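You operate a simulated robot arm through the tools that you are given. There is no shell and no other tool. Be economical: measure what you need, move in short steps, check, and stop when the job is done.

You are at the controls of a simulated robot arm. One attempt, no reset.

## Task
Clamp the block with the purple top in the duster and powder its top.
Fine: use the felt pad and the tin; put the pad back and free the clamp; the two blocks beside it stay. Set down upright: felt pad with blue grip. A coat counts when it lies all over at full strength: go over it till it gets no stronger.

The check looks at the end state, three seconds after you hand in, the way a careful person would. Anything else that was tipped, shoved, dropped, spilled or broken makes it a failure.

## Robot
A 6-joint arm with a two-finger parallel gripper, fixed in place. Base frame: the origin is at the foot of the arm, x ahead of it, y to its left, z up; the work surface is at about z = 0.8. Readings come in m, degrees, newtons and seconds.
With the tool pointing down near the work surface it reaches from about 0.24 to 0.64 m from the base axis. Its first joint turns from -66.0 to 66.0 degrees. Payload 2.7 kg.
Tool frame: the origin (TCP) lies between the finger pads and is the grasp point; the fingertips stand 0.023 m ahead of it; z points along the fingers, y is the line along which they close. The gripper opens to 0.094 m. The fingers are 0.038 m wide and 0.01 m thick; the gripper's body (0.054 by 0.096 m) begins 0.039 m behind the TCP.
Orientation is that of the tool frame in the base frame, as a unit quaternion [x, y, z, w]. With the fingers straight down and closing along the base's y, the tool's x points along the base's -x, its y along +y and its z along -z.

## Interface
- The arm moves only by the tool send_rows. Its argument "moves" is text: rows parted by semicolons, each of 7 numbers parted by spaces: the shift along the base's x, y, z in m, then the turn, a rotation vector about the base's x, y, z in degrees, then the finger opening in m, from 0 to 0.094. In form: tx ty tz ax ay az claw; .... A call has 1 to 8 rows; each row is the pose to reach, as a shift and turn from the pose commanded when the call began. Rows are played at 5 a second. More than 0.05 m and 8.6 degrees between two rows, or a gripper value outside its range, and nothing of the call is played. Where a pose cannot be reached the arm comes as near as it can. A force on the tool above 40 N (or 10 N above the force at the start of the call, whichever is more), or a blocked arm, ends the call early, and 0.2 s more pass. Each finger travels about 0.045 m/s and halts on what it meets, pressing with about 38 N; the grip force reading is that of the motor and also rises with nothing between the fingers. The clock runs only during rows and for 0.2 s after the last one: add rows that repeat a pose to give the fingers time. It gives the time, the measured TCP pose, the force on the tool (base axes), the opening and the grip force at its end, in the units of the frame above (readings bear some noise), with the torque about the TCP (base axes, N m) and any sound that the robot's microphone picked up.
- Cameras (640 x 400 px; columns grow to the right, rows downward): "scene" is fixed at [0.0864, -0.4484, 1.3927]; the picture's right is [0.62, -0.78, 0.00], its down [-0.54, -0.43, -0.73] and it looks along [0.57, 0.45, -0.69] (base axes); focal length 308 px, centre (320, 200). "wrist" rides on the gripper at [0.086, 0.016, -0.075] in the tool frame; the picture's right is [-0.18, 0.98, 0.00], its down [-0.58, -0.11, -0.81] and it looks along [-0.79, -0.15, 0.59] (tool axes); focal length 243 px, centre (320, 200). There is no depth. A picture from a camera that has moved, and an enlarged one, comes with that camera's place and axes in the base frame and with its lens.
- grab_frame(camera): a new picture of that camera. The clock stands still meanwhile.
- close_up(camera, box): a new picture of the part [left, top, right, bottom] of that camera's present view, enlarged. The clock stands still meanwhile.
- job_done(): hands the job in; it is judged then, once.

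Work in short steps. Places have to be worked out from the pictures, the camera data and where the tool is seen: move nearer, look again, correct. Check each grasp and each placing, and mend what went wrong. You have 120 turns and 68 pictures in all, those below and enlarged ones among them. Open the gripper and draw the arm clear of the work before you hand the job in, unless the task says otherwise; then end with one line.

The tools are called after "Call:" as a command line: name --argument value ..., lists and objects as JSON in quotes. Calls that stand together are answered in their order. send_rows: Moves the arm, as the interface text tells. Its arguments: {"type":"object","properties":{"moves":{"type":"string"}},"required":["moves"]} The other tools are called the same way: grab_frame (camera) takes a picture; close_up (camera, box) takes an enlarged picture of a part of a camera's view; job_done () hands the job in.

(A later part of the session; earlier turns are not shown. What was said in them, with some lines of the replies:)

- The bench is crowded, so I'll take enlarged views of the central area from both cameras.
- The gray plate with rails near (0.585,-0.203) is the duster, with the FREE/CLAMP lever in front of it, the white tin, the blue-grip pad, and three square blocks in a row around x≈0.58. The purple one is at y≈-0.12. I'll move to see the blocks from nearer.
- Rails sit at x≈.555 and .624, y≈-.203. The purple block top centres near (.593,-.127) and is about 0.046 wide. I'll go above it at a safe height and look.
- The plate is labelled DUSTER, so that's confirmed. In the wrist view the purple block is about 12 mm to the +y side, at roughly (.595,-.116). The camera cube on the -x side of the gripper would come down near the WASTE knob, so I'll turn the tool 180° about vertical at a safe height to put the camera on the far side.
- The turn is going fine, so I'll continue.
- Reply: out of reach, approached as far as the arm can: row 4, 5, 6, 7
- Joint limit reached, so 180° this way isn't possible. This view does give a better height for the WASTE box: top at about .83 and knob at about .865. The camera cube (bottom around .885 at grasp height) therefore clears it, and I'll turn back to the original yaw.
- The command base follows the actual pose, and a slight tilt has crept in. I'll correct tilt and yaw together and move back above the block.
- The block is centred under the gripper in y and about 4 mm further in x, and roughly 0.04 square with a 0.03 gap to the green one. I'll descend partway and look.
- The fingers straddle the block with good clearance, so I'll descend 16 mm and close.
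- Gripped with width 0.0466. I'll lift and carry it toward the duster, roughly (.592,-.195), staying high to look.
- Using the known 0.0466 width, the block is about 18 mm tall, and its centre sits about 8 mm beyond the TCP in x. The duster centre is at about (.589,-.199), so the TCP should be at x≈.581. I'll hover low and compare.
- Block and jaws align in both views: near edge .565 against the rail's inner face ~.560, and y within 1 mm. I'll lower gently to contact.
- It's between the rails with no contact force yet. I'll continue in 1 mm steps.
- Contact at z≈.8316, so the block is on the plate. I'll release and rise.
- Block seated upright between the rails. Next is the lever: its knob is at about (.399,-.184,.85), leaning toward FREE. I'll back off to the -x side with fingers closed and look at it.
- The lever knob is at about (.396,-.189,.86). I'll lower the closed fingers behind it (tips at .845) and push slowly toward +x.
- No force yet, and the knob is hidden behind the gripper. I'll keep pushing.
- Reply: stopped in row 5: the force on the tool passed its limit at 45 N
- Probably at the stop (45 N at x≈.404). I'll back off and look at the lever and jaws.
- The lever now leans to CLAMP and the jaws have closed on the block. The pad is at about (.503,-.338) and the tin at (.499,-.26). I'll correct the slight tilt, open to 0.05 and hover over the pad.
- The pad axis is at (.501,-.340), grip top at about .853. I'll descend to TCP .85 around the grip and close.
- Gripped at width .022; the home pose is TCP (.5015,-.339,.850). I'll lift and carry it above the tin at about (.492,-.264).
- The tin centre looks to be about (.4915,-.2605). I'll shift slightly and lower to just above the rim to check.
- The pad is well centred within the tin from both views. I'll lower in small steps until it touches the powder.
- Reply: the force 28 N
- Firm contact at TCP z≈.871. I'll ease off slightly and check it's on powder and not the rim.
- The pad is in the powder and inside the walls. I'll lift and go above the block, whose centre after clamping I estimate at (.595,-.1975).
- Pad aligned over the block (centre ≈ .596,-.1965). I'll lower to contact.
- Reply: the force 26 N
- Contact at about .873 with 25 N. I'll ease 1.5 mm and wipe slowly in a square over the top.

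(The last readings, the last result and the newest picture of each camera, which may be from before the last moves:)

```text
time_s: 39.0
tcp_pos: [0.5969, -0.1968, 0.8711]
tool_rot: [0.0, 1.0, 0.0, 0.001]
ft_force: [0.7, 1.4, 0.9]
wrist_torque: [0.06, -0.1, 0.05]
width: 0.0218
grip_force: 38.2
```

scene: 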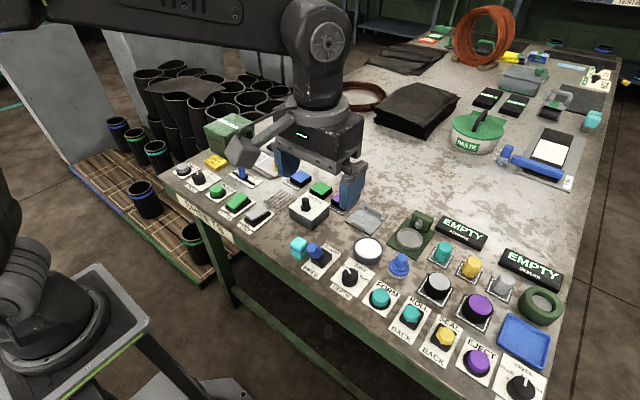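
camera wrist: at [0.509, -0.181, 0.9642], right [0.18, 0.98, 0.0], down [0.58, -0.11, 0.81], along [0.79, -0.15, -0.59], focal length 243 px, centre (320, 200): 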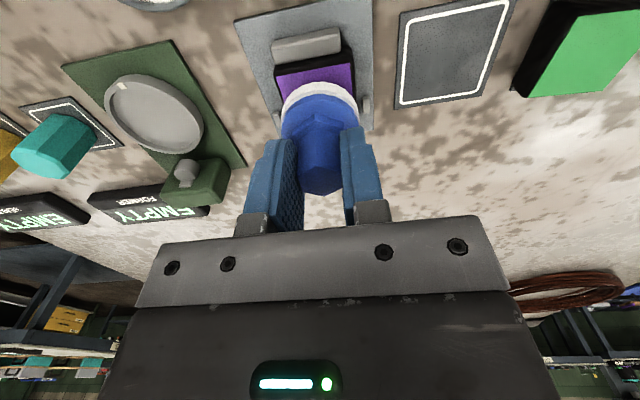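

The contact force became light. I'll lift aside and look at the coat.

Call:
send_rows --moves "0 0 0.03 0 0 0 0.01; -0.04 -0.03 0.06 0 0 0 0.01; -0.08 -0.06 0.06 0 0 0 0.01; -0.105 -0.064 0.06 0 0 0 0.01; -0.105 -0.064 0.06 0 0 0 0.01"

Call:
close_up --camera "scene" --box '[325, 180, 421, 240]'

Call:
grab_frame --camera "wrist"

```text
refused: row 2 steps farther than a row can; nothing moved
```

```text
6.67 times, centred on (373, 210) of scene
camera zoom: at [0.0864, -0.4483, 1.3927], right [0.62, -0.78, 0.0], down [-0.54, -0.43, -0.73], along [0.57, 0.45, -0.69], focal length 2057 px, centre (-33, 133)
```

zoom: 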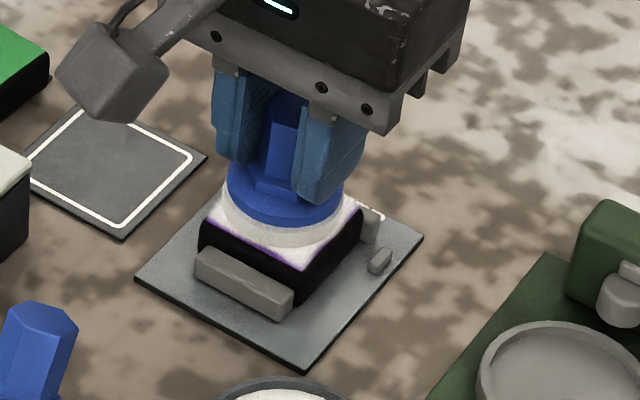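

```text
27 pictures are left
camera wrist: at [0.5099, -0.18, 0.9442], right [0.18, 0.98, 0.0], down [0.58, -0.11, 0.81], along [0.79, -0.15, -0.59], focal length 243 px, centre (320, 200)
```

wrist: 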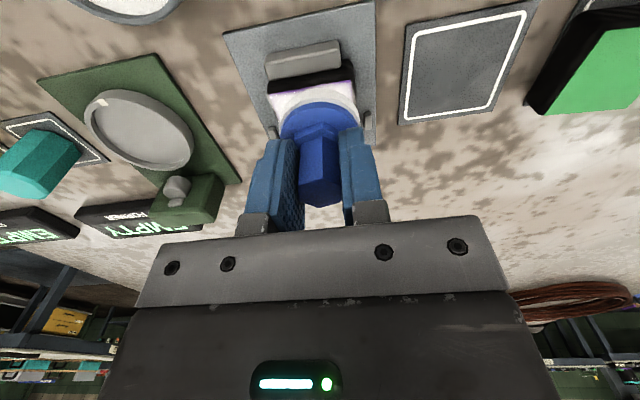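

The powder is transferring, though the edges are still purple-tinged. I'll lift, move toward the tin for a reload, and inspect.

Call:
send_rows --moves "0 0 0.03 0 0 0 0.01; -0.02 -0.015 0.06 0 0 0 0.01; -0.055 -0.035 0.06 0 0 0 0.01; -0.085 -0.055 0.06 0 0 0 0.01; -0.105 -0.064 0.05 0 0 0 0.01; -0.105 -0.064 0.03 0 0 0 0.01; -0.105 -0.064 0.03 0 0 0 0.01"

Call:
close_up --camera "scene" --box '[341, 190, 405, 230]'

```text
time_s: 40.6
tcp_pos: [0.4915, -0.2597, 0.9001]
tool_rot: [0.0, 1.0, 0.0, 0.0]
ft_force: [0.4, -0.3, -1.4]
wrist_torque: [-0.01, -0.02, 0.0]
width: 0.0215
grip_force: 38.1
```

```text
10.00 times, centred on (373, 210) of scene
camera zoom: at [0.0864, -0.4484, 1.3927], right [0.62, -0.78, 0.0], down [-0.54, -0.43, -0.73], along [0.57, 0.45, -0.69], focal length 3085 px, centre (-210, 100)
```

zoom: 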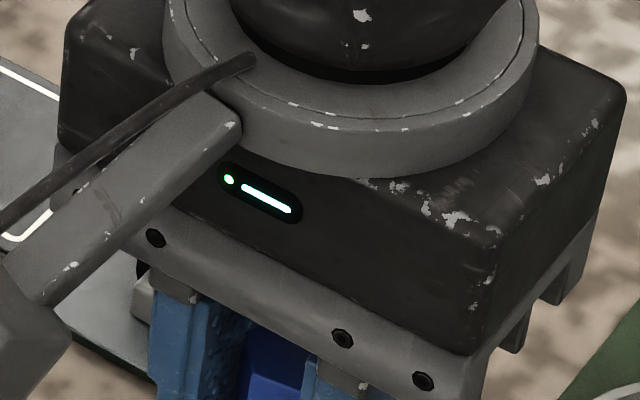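

The view is blocked here. I'll dip again gently (block inspected later).

Call:
send_rows --moves "0.001 0 -0.02 0 0 0 0.01; 0.001 0 -0.028 0 0 0 0.01; 0.001 0 -0.031 0 0 0 0.01; 0.001 0 -0.033 0 0 0 0.01; 0.001 0 -0.034 0 0 0 0.01; 0.001 0 -0.034 0 0 0 0.01"

```text
time_s: 42.0
tcp_pos: [0.492, -0.2606, 0.8671]
tool_rot: [0.0, 1.0, 0.0, 0.001]
ft_force: [-0.1, -0.8, 0.2]
wrist_torque: [0.01, -0.04, 0.01]
width: 0.021
grip_force: 38.0
```

No contact at .867, so the pad has slid up slightly in the fingers. I'll continue down in small steps.

Call:
send_rows --moves "0 0 -0.0015 0 0 0 0.01; 0 0 -0.003 0 0 0 0.01; 0 0 -0.003 0 0 0 0.01"

Call:
close_up --camera "scene" --box '[340, 220, 404, 260]'

```text
time_s: 42.9
tcp_pos: [0.4921, -0.2615, 0.8649]
tool_rot: [-0.001, 1.0, 0.0, 0.001]
ft_force: [-1.4, 0.3, 5.1]
wrist_torque: [0.07, -0.07, 0.0]
width: 0.0215
grip_force: 37.9
```

```text
10.00 times, centred on (372, 240) of scene
camera zoom: at [0.0863, -0.4483, 1.3927], right [0.62, -0.78, 0.0], down [-0.54, -0.43, -0.73], along [0.57, 0.45, -0.69], focal length 3085 px, centre (-200, -200)
```

zoom: 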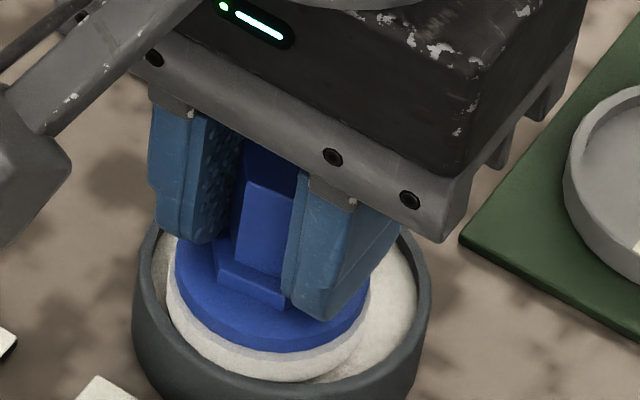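

The pad touches powder at 5 N, tucked inside the tin. I'll carry it back over the block.

Call:
send_rows --moves "0 0 0.03 0 0 0 0.01; 0 0 0.06 0 0 0 0.01; 0.04 0.02 0.06 0 0 0 0.01; 0.08 0.045 0.055 0 0 0 0.01; 0.104 0.064 0.035 0 0 0 0.01; 0.104 0.064 0.02 0 0 0 0.01; 0.104 0.064 0.02 0 0 0 0.01"

Call:
close_up --camera "scene" --box '[341, 190, 405, 230]'

```text
time_s: 44.5
tcp_pos: [0.5968, -0.1974, 0.8842]
tool_rot: [0.0, 1.0, 0.0, 0.0]
ft_force: [-1.0, -0.4, -0.5]
wrist_torque: [0.01, 0.0, 0.02]
width: 0.0215
grip_force: 38.3
```

```text
10.00 times, centred on (373, 210) of scene
camera zoom: at [0.0864, -0.4484, 1.3927], right [0.62, -0.78, 0.0], down [-0.54, -0.43, -0.73], along [0.57, 0.45, -0.69], focal length 3085 px, centre (-210, 100)
```

zoom: 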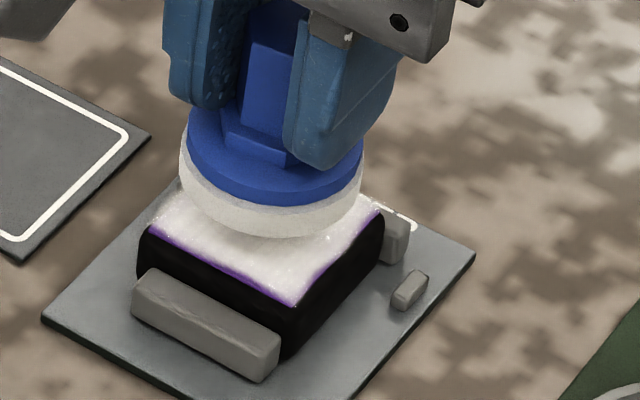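

Well covered except thin edges. I'll lower and wipe with wider offsets (±0.015).

Call:
send_rows --moves "0 0 -0.01 0 0 0 0.01; 0 0 -0.013 0 0 0 0.01; 0 0 -0.015 0 0 0 0.01; 0 0 -0.016 0 0 0 0.01"

```text
time_s: 45.5
tcp_pos: [0.5958, -0.1966, 0.8709]
tool_rot: [0.0, 1.0, -0.001, 0.002]
ft_force: [-6.5, 2.3, 19.5]
wrist_torque: [0.09, 0.23, -0.04]
width: 0.0213
grip_force: 37.6
```

Call:
send_rows --moves "-0.008 -0.008 0.001 0 0 0 0.01; -0.015 -0.015 0.001 0 0 0 0.01; -0.015 -0.005 0.001 0 0 0 0.01; -0.015 0.005 0.001 0 0 0 0.01; -0.015 0.015 0.001 0 0 0 0.01; -0.005 0.015 0.001 0 0 0 0.01; 0.005 0.015 0.001 0 0 0 0.01; 0.013 0.015 0.001 0 0 0 0.01"

Call:
send_rows --moves "0 -0.01 0 0 0 0 0.01; 0 -0.02 0 0 0 0 0.01; 0 -0.03 0 0 0 0 0.01; -0.01 -0.03 0 0 0 0 0.01; -0.02 -0.03 0 0 0 0 0.01; -0.028 -0.03 0 0 0 0 0.01; -0.02 -0.02 0 0 0 0 0.01; -0.013 -0.015 0 0 0 0 0.01"

Call:
close_up --camera "scene" --box '[341, 190, 405, 230]'

```text
time_s: 47.2
tcp_pos: [0.6108, -0.1802, 0.8696]
tool_rot: [0.0, 1.0, 0.001, -0.001]
ft_force: [-11.0, 2.0, 15.0]
wrist_torque: [-0.04, 0.39, -0.11]
width: 0.0212
grip_force: 38.1
```

```text
time_s: 49.0
tcp_pos: [0.5966, -0.1969, 0.8685]
tool_rot: [0.001, 1.0, 0.0, 0.001]
ft_force: [-3.6, -5.1, 8.6]
wrist_torque: [-0.15, 0.08, -0.05]
width: 0.0213
grip_force: 37.6
out of reach, approached as far as the arm can: row 4, 5, 6
```

```text
10.00 times, centred on (373, 210) of scene
camera zoom: at [0.0861, -0.4484, 1.3927], right [0.62, -0.78, 0.0], down [-0.54, -0.43, -0.73], along [0.57, 0.45, -0.69], focal length 3085 px, centre (-210, 100)
```

zoom: 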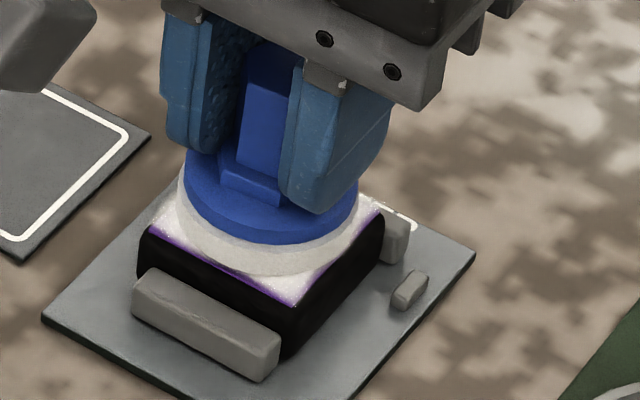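

Edge tint is still visible on the near side. I'll lift back toward the robot and look at the top squarely.

Call:
send_rows --moves "0 0 0.03 0 0 0 0.01; -0.01 0 0.06 0 0 0 0.01; -0.045 0 0.075 0 0 0 0.01; -0.085 0 0.075 0 0 0 0.01; -0.12 0 0.075 0 0 0 0.01; -0.12 0 0.075 0 0 0 0.01"

Call:
close_up --camera "scene" --box '[341, 190, 405, 230]'

```text
time_s: 50.5
tcp_pos: [0.4771, -0.1957, 0.9431]
tool_rot: [0.0, 1.0, 0.001, 0.0]
ft_force: [-0.4, -0.4, -0.3]
wrist_torque: [-0.01, 0.0, -0.01]
width: 0.0212
grip_force: 38.1
```

```text
10.00 times, centred on (373, 210) of scene
camera zoom: at [0.0864, -0.4484, 1.3927], right [0.62, -0.78, 0.0], down [-0.54, -0.43, -0.73], along [0.57, 0.45, -0.69], focal length 3085 px, centre (-210, 100)
```

zoom: 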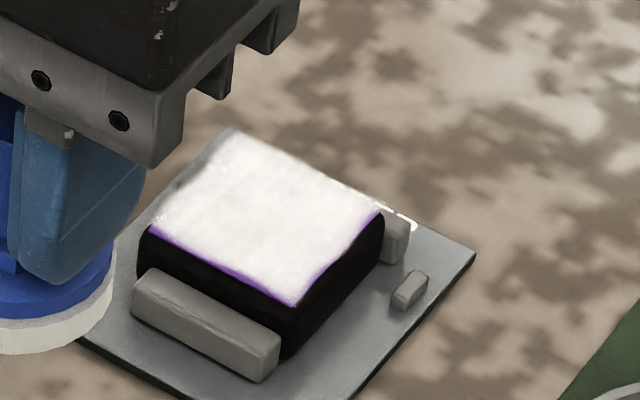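

Coat is strong except a thin purple line along the near (-x) edge and the -y corner edge. I'll reload and go over those edges once more.

Call:
send_rows --moves "0.008 -0.033 0 0 0 0 0.01; 0.015 -0.065 -0.02 0 0 0 0.01; 0.015 -0.065 -0.055 0 0 0 0.01; 0.015 -0.065 -0.072 0 0 0 0.01; 0.015 -0.065 -0.076 0 0 0 0.01; 0.015 -0.065 -0.0785 0 0 0 0.01; 0.015 -0.065 -0.08 0 0 0 0.01; 0.015 -0.065 -0.08 0 0 0 0.01"

```text
time_s: 52.2
tcp_pos: [0.4913, -0.2603, 0.8635]
tool_rot: [0.0, 1.0, 0.0, 0.0]
ft_force: [0.6, -0.7, -0.2]
wrist_torque: [0.03, -0.01, 0.03]
width: 0.021
grip_force: 38.0
```

Call:
send_rows --moves "0 0 -0.0015 0 0 0 0.01; 0 0 -0.003 0 0 0 0.01; 0 0 -0.003 0 0 0 0.01"

```text
time_s: 53.0
tcp_pos: [0.4923, -0.2616, 0.8636]
tool_rot: [0.0, 1.0, -0.001, 0.001]
ft_force: [-3.7, 2.0, 14.3]
wrist_torque: [0.1, -0.09, -0.01]
width: 0.0212
grip_force: 38.0
```

Good contact (14 N). Back over the block, offset toward the near edge.

Call:
send_rows --moves "0 0 0.03 0 0 0 0.01; 0 0 0.06 0 0 0 0.01; 0.035 0.02 0.06 0 0 0 0.01; 0.07 0.045 0.055 0 0 0 0.01; 0.088 0.064 0.035 0 0 0 0.01; 0.088 0.064 0.012 0 0 0 0.01; 0.088 0.064 0.008 0 0 0 0.01; 0.088 0.064 0.006 0 0 0 0.01"

```text
time_s: 54.9
tcp_pos: [0.5803, -0.1967, 0.869]
tool_rot: [0.0, 1.0, 0.001, 0.003]
ft_force: [-6.4, 4.6, 14.8]
wrist_torque: [0.23, 0.07, 0.04]
width: 0.0214
grip_force: 38.2
```

Contact 15 N. I'll wipe along the near edge, then the -y edge.

Call:
send_rows --moves "-0.003 0.01 0 0 0 0 0.01; -0.003 0.018 0 0 0 0 0.01; -0.003 0.008 0 0 0 0 0.01; -0.003 -0.002 0 0 0 0 0.01; -0.003 -0.01 0 0 0 0 0.01; -0.003 -0.018 0 0 0 0 0.01; 0.006 -0.019 0 0 0 0 0.01; 0.015 -0.019 0 0 0 0 0.01"

Call:
send_rows --moves "0.007 0 0 0 0 0 0.01; 0.01 0.005 0 0 0 0 0.01; 0.013 0.017 0 0 0 0 0.01; 0.013 0.03 0 0 0 0 0.01; 0.003 0.033 0 0 0 0 0.01; -0.008 0.034 0 0 0 0 0.01; -0.018 0.034 0 0 0 0 0.01; -0.02 0.024 0 0 0 0 0.01"

Call:
send_rows --moves "0 -0.01 0 0 0 0 0.01; 0 -0.02 0 0 0 0 0.01; 0.002 -0.024 0 0 0 0 0.01; 0.01 -0.024 0 0 0 0 0.01; 0.02 -0.024 0 0 0 0 0.01; 0.025 -0.02 0 0 0 0 0.01; 0.02 -0.01 0 0 0 0 0.01; 0.018 -0.005 0 0 0 0 0.01"

```text
time_s: 56.6
tcp_pos: [0.5923, -0.2191, 0.868]
tool_rot: [0.002, 1.0, -0.002, 0.001]
ft_force: [-13.9, -4.2, 19.1]
wrist_torque: [-0.02, 0.29, 0.07]
width: 0.0213
grip_force: 38.4
```

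```text
time_s: 58.5
tcp_pos: [0.5761, -0.1893, 0.8675]
tool_rot: [-0.001, 1.0, 0.001, 0.0]
ft_force: [1.6, 12.5, 17.5]
wrist_torque: [0.46, -0.36, 0.23]
width: 0.0215
grip_force: 37.4
```

```text
time_s: 60.2
tcp_pos: [0.5925, -0.1973, 0.8676]
tool_rot: [-0.001, 1.0, -0.002, 0.003]
ft_force: [3.4, -6.8, 11.1]
wrist_torque: [-0.27, -0.2, -0.06]
width: 0.0212
grip_force: 38.8
```

Lift and inspect.

Call:
send_rows --moves "0 0 0.03 0 0 0 0.01; -0.01 0 0.06 0 0 0 0.01; -0.045 0 0.075 0 0 0 0.01; -0.085 0 0.075 0 0 0 0.01; -0.12 0 0.075 0 0 0 0.01; -0.12 0 0.075 0 0 0 0.01"

Call:
close_up --camera "scene" --box '[341, 190, 405, 230]'

Call:
close_up --camera "wrist" --box '[220, 40, 420, 165]'

```text
time_s: 61.6
tcp_pos: [0.473, -0.1987, 0.9412]
tool_rot: [0.0, 1.0, 0.0, 0.001]
ft_force: [-0.4, -0.3, -0.2]
wrist_torque: [0.02, -0.01, -0.01]
width: 0.0209
grip_force: 38.1
```

```text
10.00 times, centred on (373, 210) of scene
camera zoom: at [0.0864, -0.4484, 1.3927], right [0.62, -0.78, 0.0], down [-0.54, -0.43, -0.73], along [0.57, 0.45, -0.69], focal length 3085 px, centre (-210, 100)
```

zoom: 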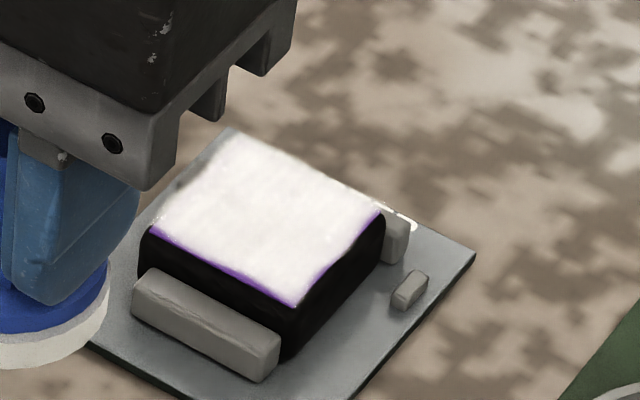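

```text
3.20 times, centred on (320, 102) of wrist
camera zoom: at [0.3862, -0.1823, 1.0144], right [0.18, 0.98, 0.0], down [0.58, -0.11, 0.81], along [0.79, -0.15, -0.59], focal length 776 px, centre (320, 512)
```

zoom: 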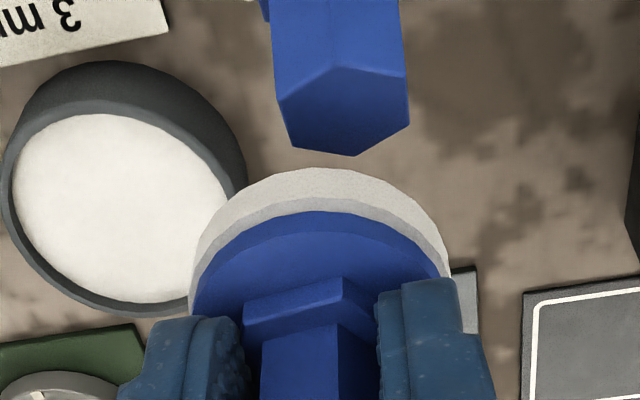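

The coat is unchanged from the last pass: uniform white all over, with the purple line being the cap's side edge. Now I'll return the pad to its place (.5015,-.339).

Call:
send_rows --moves "0.007 -0.035 0 0 0 0 0.01; 0.014 -0.07 0 0 0 0 0.01; 0.021 -0.105 0 0 0 0 0.01; 0.0285 -0.14 0 0 0 0 0.01; 0.0285 -0.14 -0.04 0 0 0 0.01; 0.0285 -0.14 -0.07 0 0 0 0.01; 0.0285 -0.14 -0.085 0 0 0 0.01; 0.0285 -0.14 -0.085 0 0 0 0.01"

Call:
close_up --camera "scene" --box '[340, 210, 468, 290]'

```text
time_s: 63.5
tcp_pos: [0.5016, -0.337, 0.8569]
tool_rot: [-0.001, 1.0, 0.0, 0.0]
ft_force: [0.3, -0.3, -0.2]
wrist_torque: [0.01, 0.0, -0.02]
width: 0.0213
grip_force: 37.6
```

```text
5.00 times, centred on (404, 250) of scene
camera zoom: at [0.0864, -0.4484, 1.3927], right [0.62, -0.78, 0.0], down [-0.54, -0.43, -0.73], along [0.57, 0.45, -0.69], focal length 1543 px, centre (-100, -50)
```

zoom: 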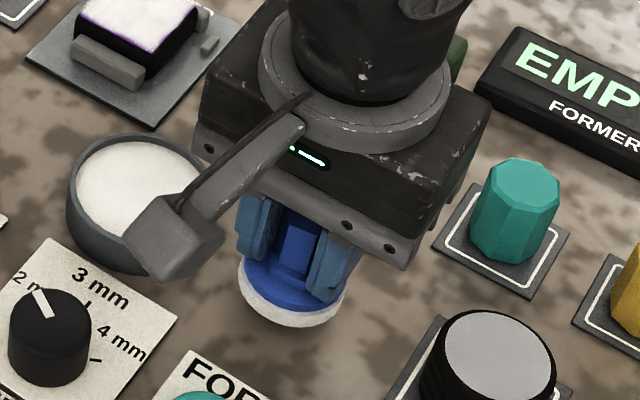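

The pad is about 11 mm above its rest height. I'll lower to contact.

Call:
send_rows --moves "0 -0.001 -0.007 0 0 0 0.01; 0 -0.001 -0.009 0 0 0 0.01; 0 -0.001 -0.0105 0 0 0 0.01; 0 -0.001 -0.0115 0 0 0 0.01; 0 -0.001 -0.0115 0 0 0 0.01"

```text
time_s: 64.7
tcp_pos: [0.5011, -0.3382, 0.8451]
tool_rot: [0.0, 1.0, 0.0, 0.0]
ft_force: [-0.1, -0.6, 0.3]
wrist_torque: [-0.01, 0.0, 0.0]
width: 0.0212
grip_force: 38.5
```

Call:
send_rows --moves "0 0 -0.001 0 0 0 0.01; 0 0 -0.002 0 0 0 0.01; 0 0 -0.002 0 0 0 0.01"

```text
time_s: 65.5
tcp_pos: [0.5017, -0.34, 0.8437]
tool_rot: [0.0, 1.0, 0.0, 0.001]
ft_force: [-1.2, 1.0, 4.5]
wrist_torque: [0.06, -0.04, 0.02]
width: 0.0213
grip_force: 38.4
```

Touching down at 4.5 N. I'll open and rise straight up.

Call:
send_rows --moves "0 0 0 0 0 0 0.03; 0 0 0 0 0 0 0.05; 0 0 0 0 0 0 0.05; 0 0 0.03 0 0 0 0.05; 0 0 0.07 0 0 0 0.05; -0.03 0.01 0.1 0 0 0 0.05; -0.06 0.02 0.1 0 0 0 0.03; -0.08 0.04 0.1 0 0 0 0.01"

Call:
close_up --camera "scene" --box '[340, 210, 468, 290]'

```text
time_s: 67.2
tcp_pos: [0.421, -0.2986, 0.9447]
tool_rot: [0.0, 1.0, -0.001, 0.0]
ft_force: [0.6, -0.7, 0.2]
wrist_torque: [-0.01, -0.01, -0.01]
width: 0.01
grip_force: 0.0
```

```text
5.00 times, centred on (404, 250) of scene
camera zoom: at [0.0864, -0.4484, 1.3927], right [0.62, -0.78, 0.0], down [-0.54, -0.43, -0.73], along [0.57, 0.45, -0.69], focal length 1543 px, centre (-100, -50)
```

zoom: 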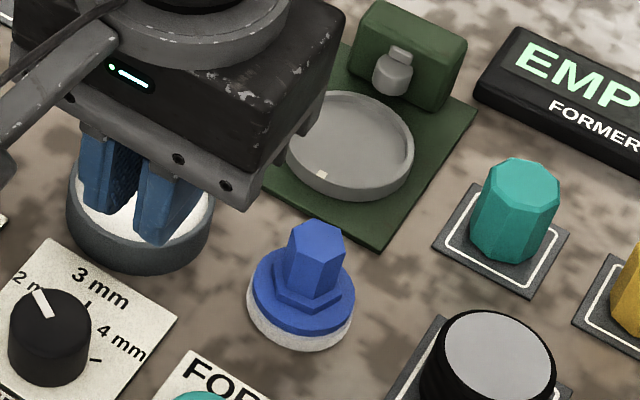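

Pad is upright in its place. Next I'll free the clamp: closed fingers go to the +x side of the lever (x≈.50, y≈-.189), above the lever height first.

Call:
send_rows --moves "0.03 0.01 0.01 0 0 0 0; 0.06 0.04 0.01 0 0 0 0; 0.079 0.075 0.01 0 0 0 0; 0.081 0.1096 0.01 0 0 0 0; 0.081 0.1096 -0.03 0 0 0 0; 0.081 0.1096 -0.05 0 0 0 0; 0.081 0.1096 -0.05 0 0 0 0"

Call:
close_up --camera "scene" --box '[290, 190, 418, 270]'

Call:
grab_frame --camera "wrist"

```text
time_s: 68.8
tcp_pos: [0.5026, -0.1881, 0.8926]
tool_rot: [0.0, 1.0, -0.001, 0.001]
ft_force: [0.0, 0.6, 0.3]
wrist_torque: [0.0, -0.03, -0.01]
width: 0.0002
grip_force: 38.4
```

```text
5.00 times, centred on (354, 230) of scene
camera zoom: at [0.0864, -0.4484, 1.3927], right [0.62, -0.78, 0.0], down [-0.54, -0.43, -0.73], along [0.57, 0.45, -0.69], focal length 1543 px, centre (150, 50)
```

zoom: 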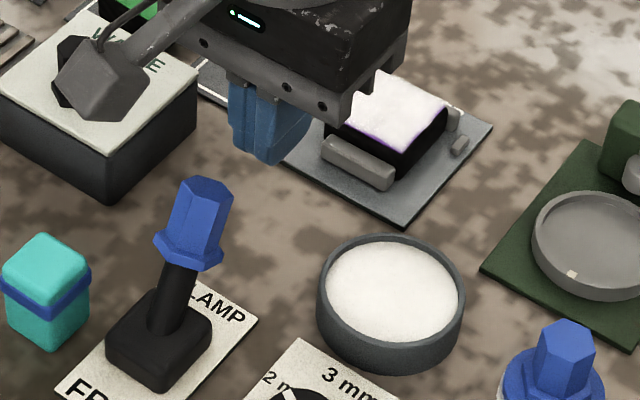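

```text
16 pictures are left
camera wrist: at [0.4155, -0.1722, 0.9664], right [0.18, 0.98, 0.0], down [0.58, -0.11, 0.81], along [0.79, -0.15, -0.59], focal length 243 px, centre (320, 200)
```

wrist: 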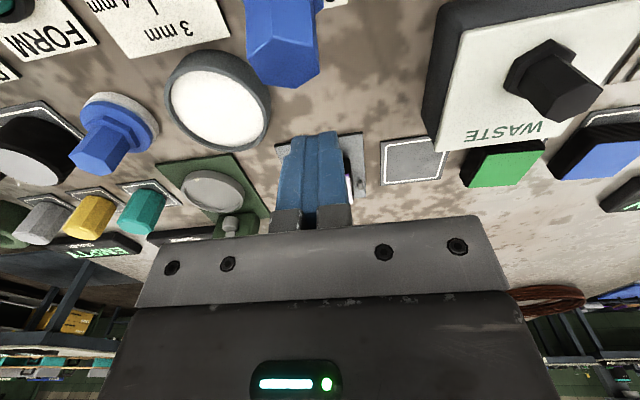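

The knob is at y≈-.191, and the fingers are on its +x side. I'll lower to TCP .873 and push toward -x slowly.

Call:
send_rows --moves "0 -0.002 -0.02 0 0 0 0; -0.015 -0.002 -0.02 0 0 0 0; -0.027 -0.002 -0.02 0 0 0 0; -0.037 -0.002 -0.02 0 0 0 0; -0.047 -0.002 -0.02 0 0 0 0; -0.055 -0.002 -0.02 0 0 0 0; -0.061 -0.002 -0.02 0 0 0 0; -0.064 -0.002 -0.02 0 0 0 0"

Call:
close_up --camera "scene" --box '[290, 190, 418, 270]'

```text
time_s: 70.7
tcp_pos: [0.4375, -0.1902, 0.8736]
tool_rot: [0.0, 1.0, 0.0, 0.001]
ft_force: [0.1, -0.4, -0.6]
wrist_torque: [0.01, 0.03, -0.01]
width: 0.0
grip_force: 38.1
```

```text
5.00 times, centred on (354, 230) of scene
camera zoom: at [0.0864, -0.4484, 1.3927], right [0.62, -0.78, 0.0], down [-0.54, -0.43, -0.73], along [0.57, 0.45, -0.69], focal length 1543 px, centre (150, 50)
```

zoom: 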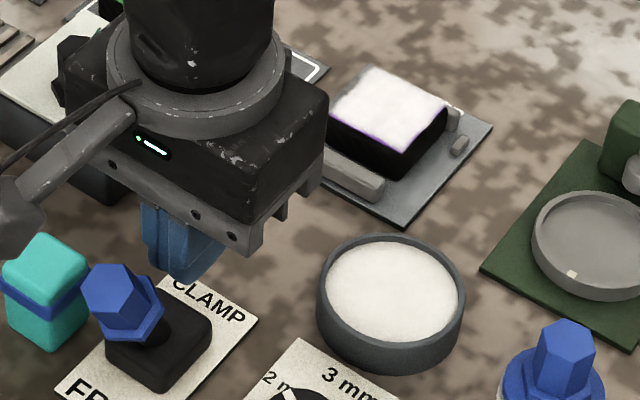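

The lever is back at FREE (same pixel position as at the start) and the near jaw has backed off. I'll retreat upward and check the whole bench.

Call:
send_rows --moves "0.015 0 0 0 0 0 0; 0.015 0 0.04 0 0 0 0; 0.01 0 0.085 0 0 0 0.03; -0.03 0.01 0.11 0 0 0 0.06; -0.07 0.02 0.13 0 0 0 0.06; -0.11 0.03 0.15 0 0 0 0.06; -0.13 0.06 0.17 0 0 0 0.06; -0.13 0.1 0.17 0 0 0 0.06"

Call:
grab_frame --camera "scene"

Call:
close_up --camera "scene" --box '[300, 180, 428, 260]'

Call:
close_up --camera "scene" --box '[341, 190, 405, 230]'

```text
time_s: 72.5
tcp_pos: [0.309, -0.0909, 1.0442]
tool_rot: [0.0, 1.0, 0.0, 0.001]
ft_force: [0.4, -0.6, 0.1]
wrist_torque: [0.01, -0.02, 0.04]
width: 0.06
grip_force: 0.0
```

```text
14 pictures are left
```

scene: 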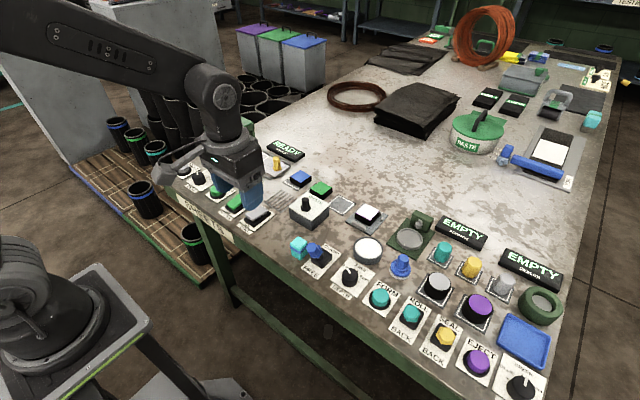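

```text
5.00 times, centred on (364, 220) of scene
camera zoom: at [0.0863, -0.4484, 1.3927], right [0.62, -0.78, 0.0], down [-0.54, -0.43, -0.73], along [0.57, 0.45, -0.69], focal length 1543 px, centre (100, 100)
```

zoom: 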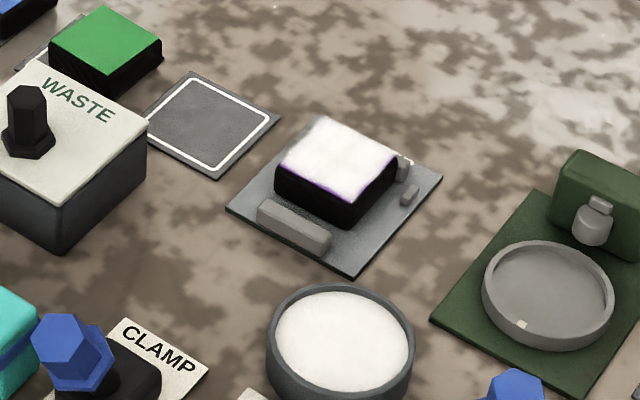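

```text
10.00 times, centred on (373, 210) of scene
camera zoom: at [0.0863, -0.4484, 1.3927], right [0.62, -0.78, 0.0], down [-0.54, -0.43, -0.73], along [0.57, 0.45, -0.69], focal length 3085 px, centre (-210, 100)
```

zoom: 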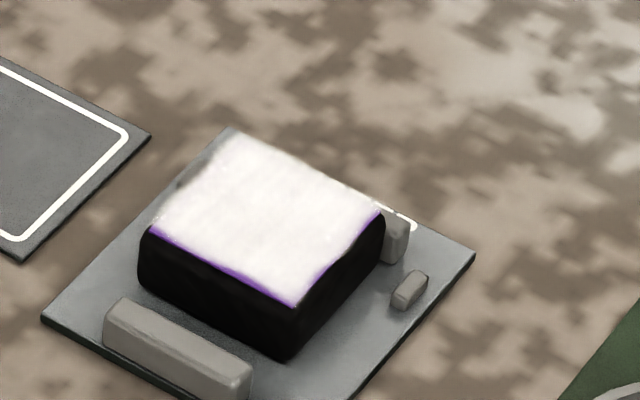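

The top is evenly white, the pad is upright at its place, the lever is at FREE, the jaws are open, and the other blocks haven't moved. The arm is clear, so I'll hand in.

Call:
job_done

```text
The job is handed in.
```

The purple-topped block sits in the duster with its top powdered evenly all over. A thin purple line shows along two edges; it didn't change on the last pass, so I took it for the side of the cap. The felt pad is upright within a few millimetres of its original spot, the clamp is at FREE, and the two neighbouring blocks were not moved.
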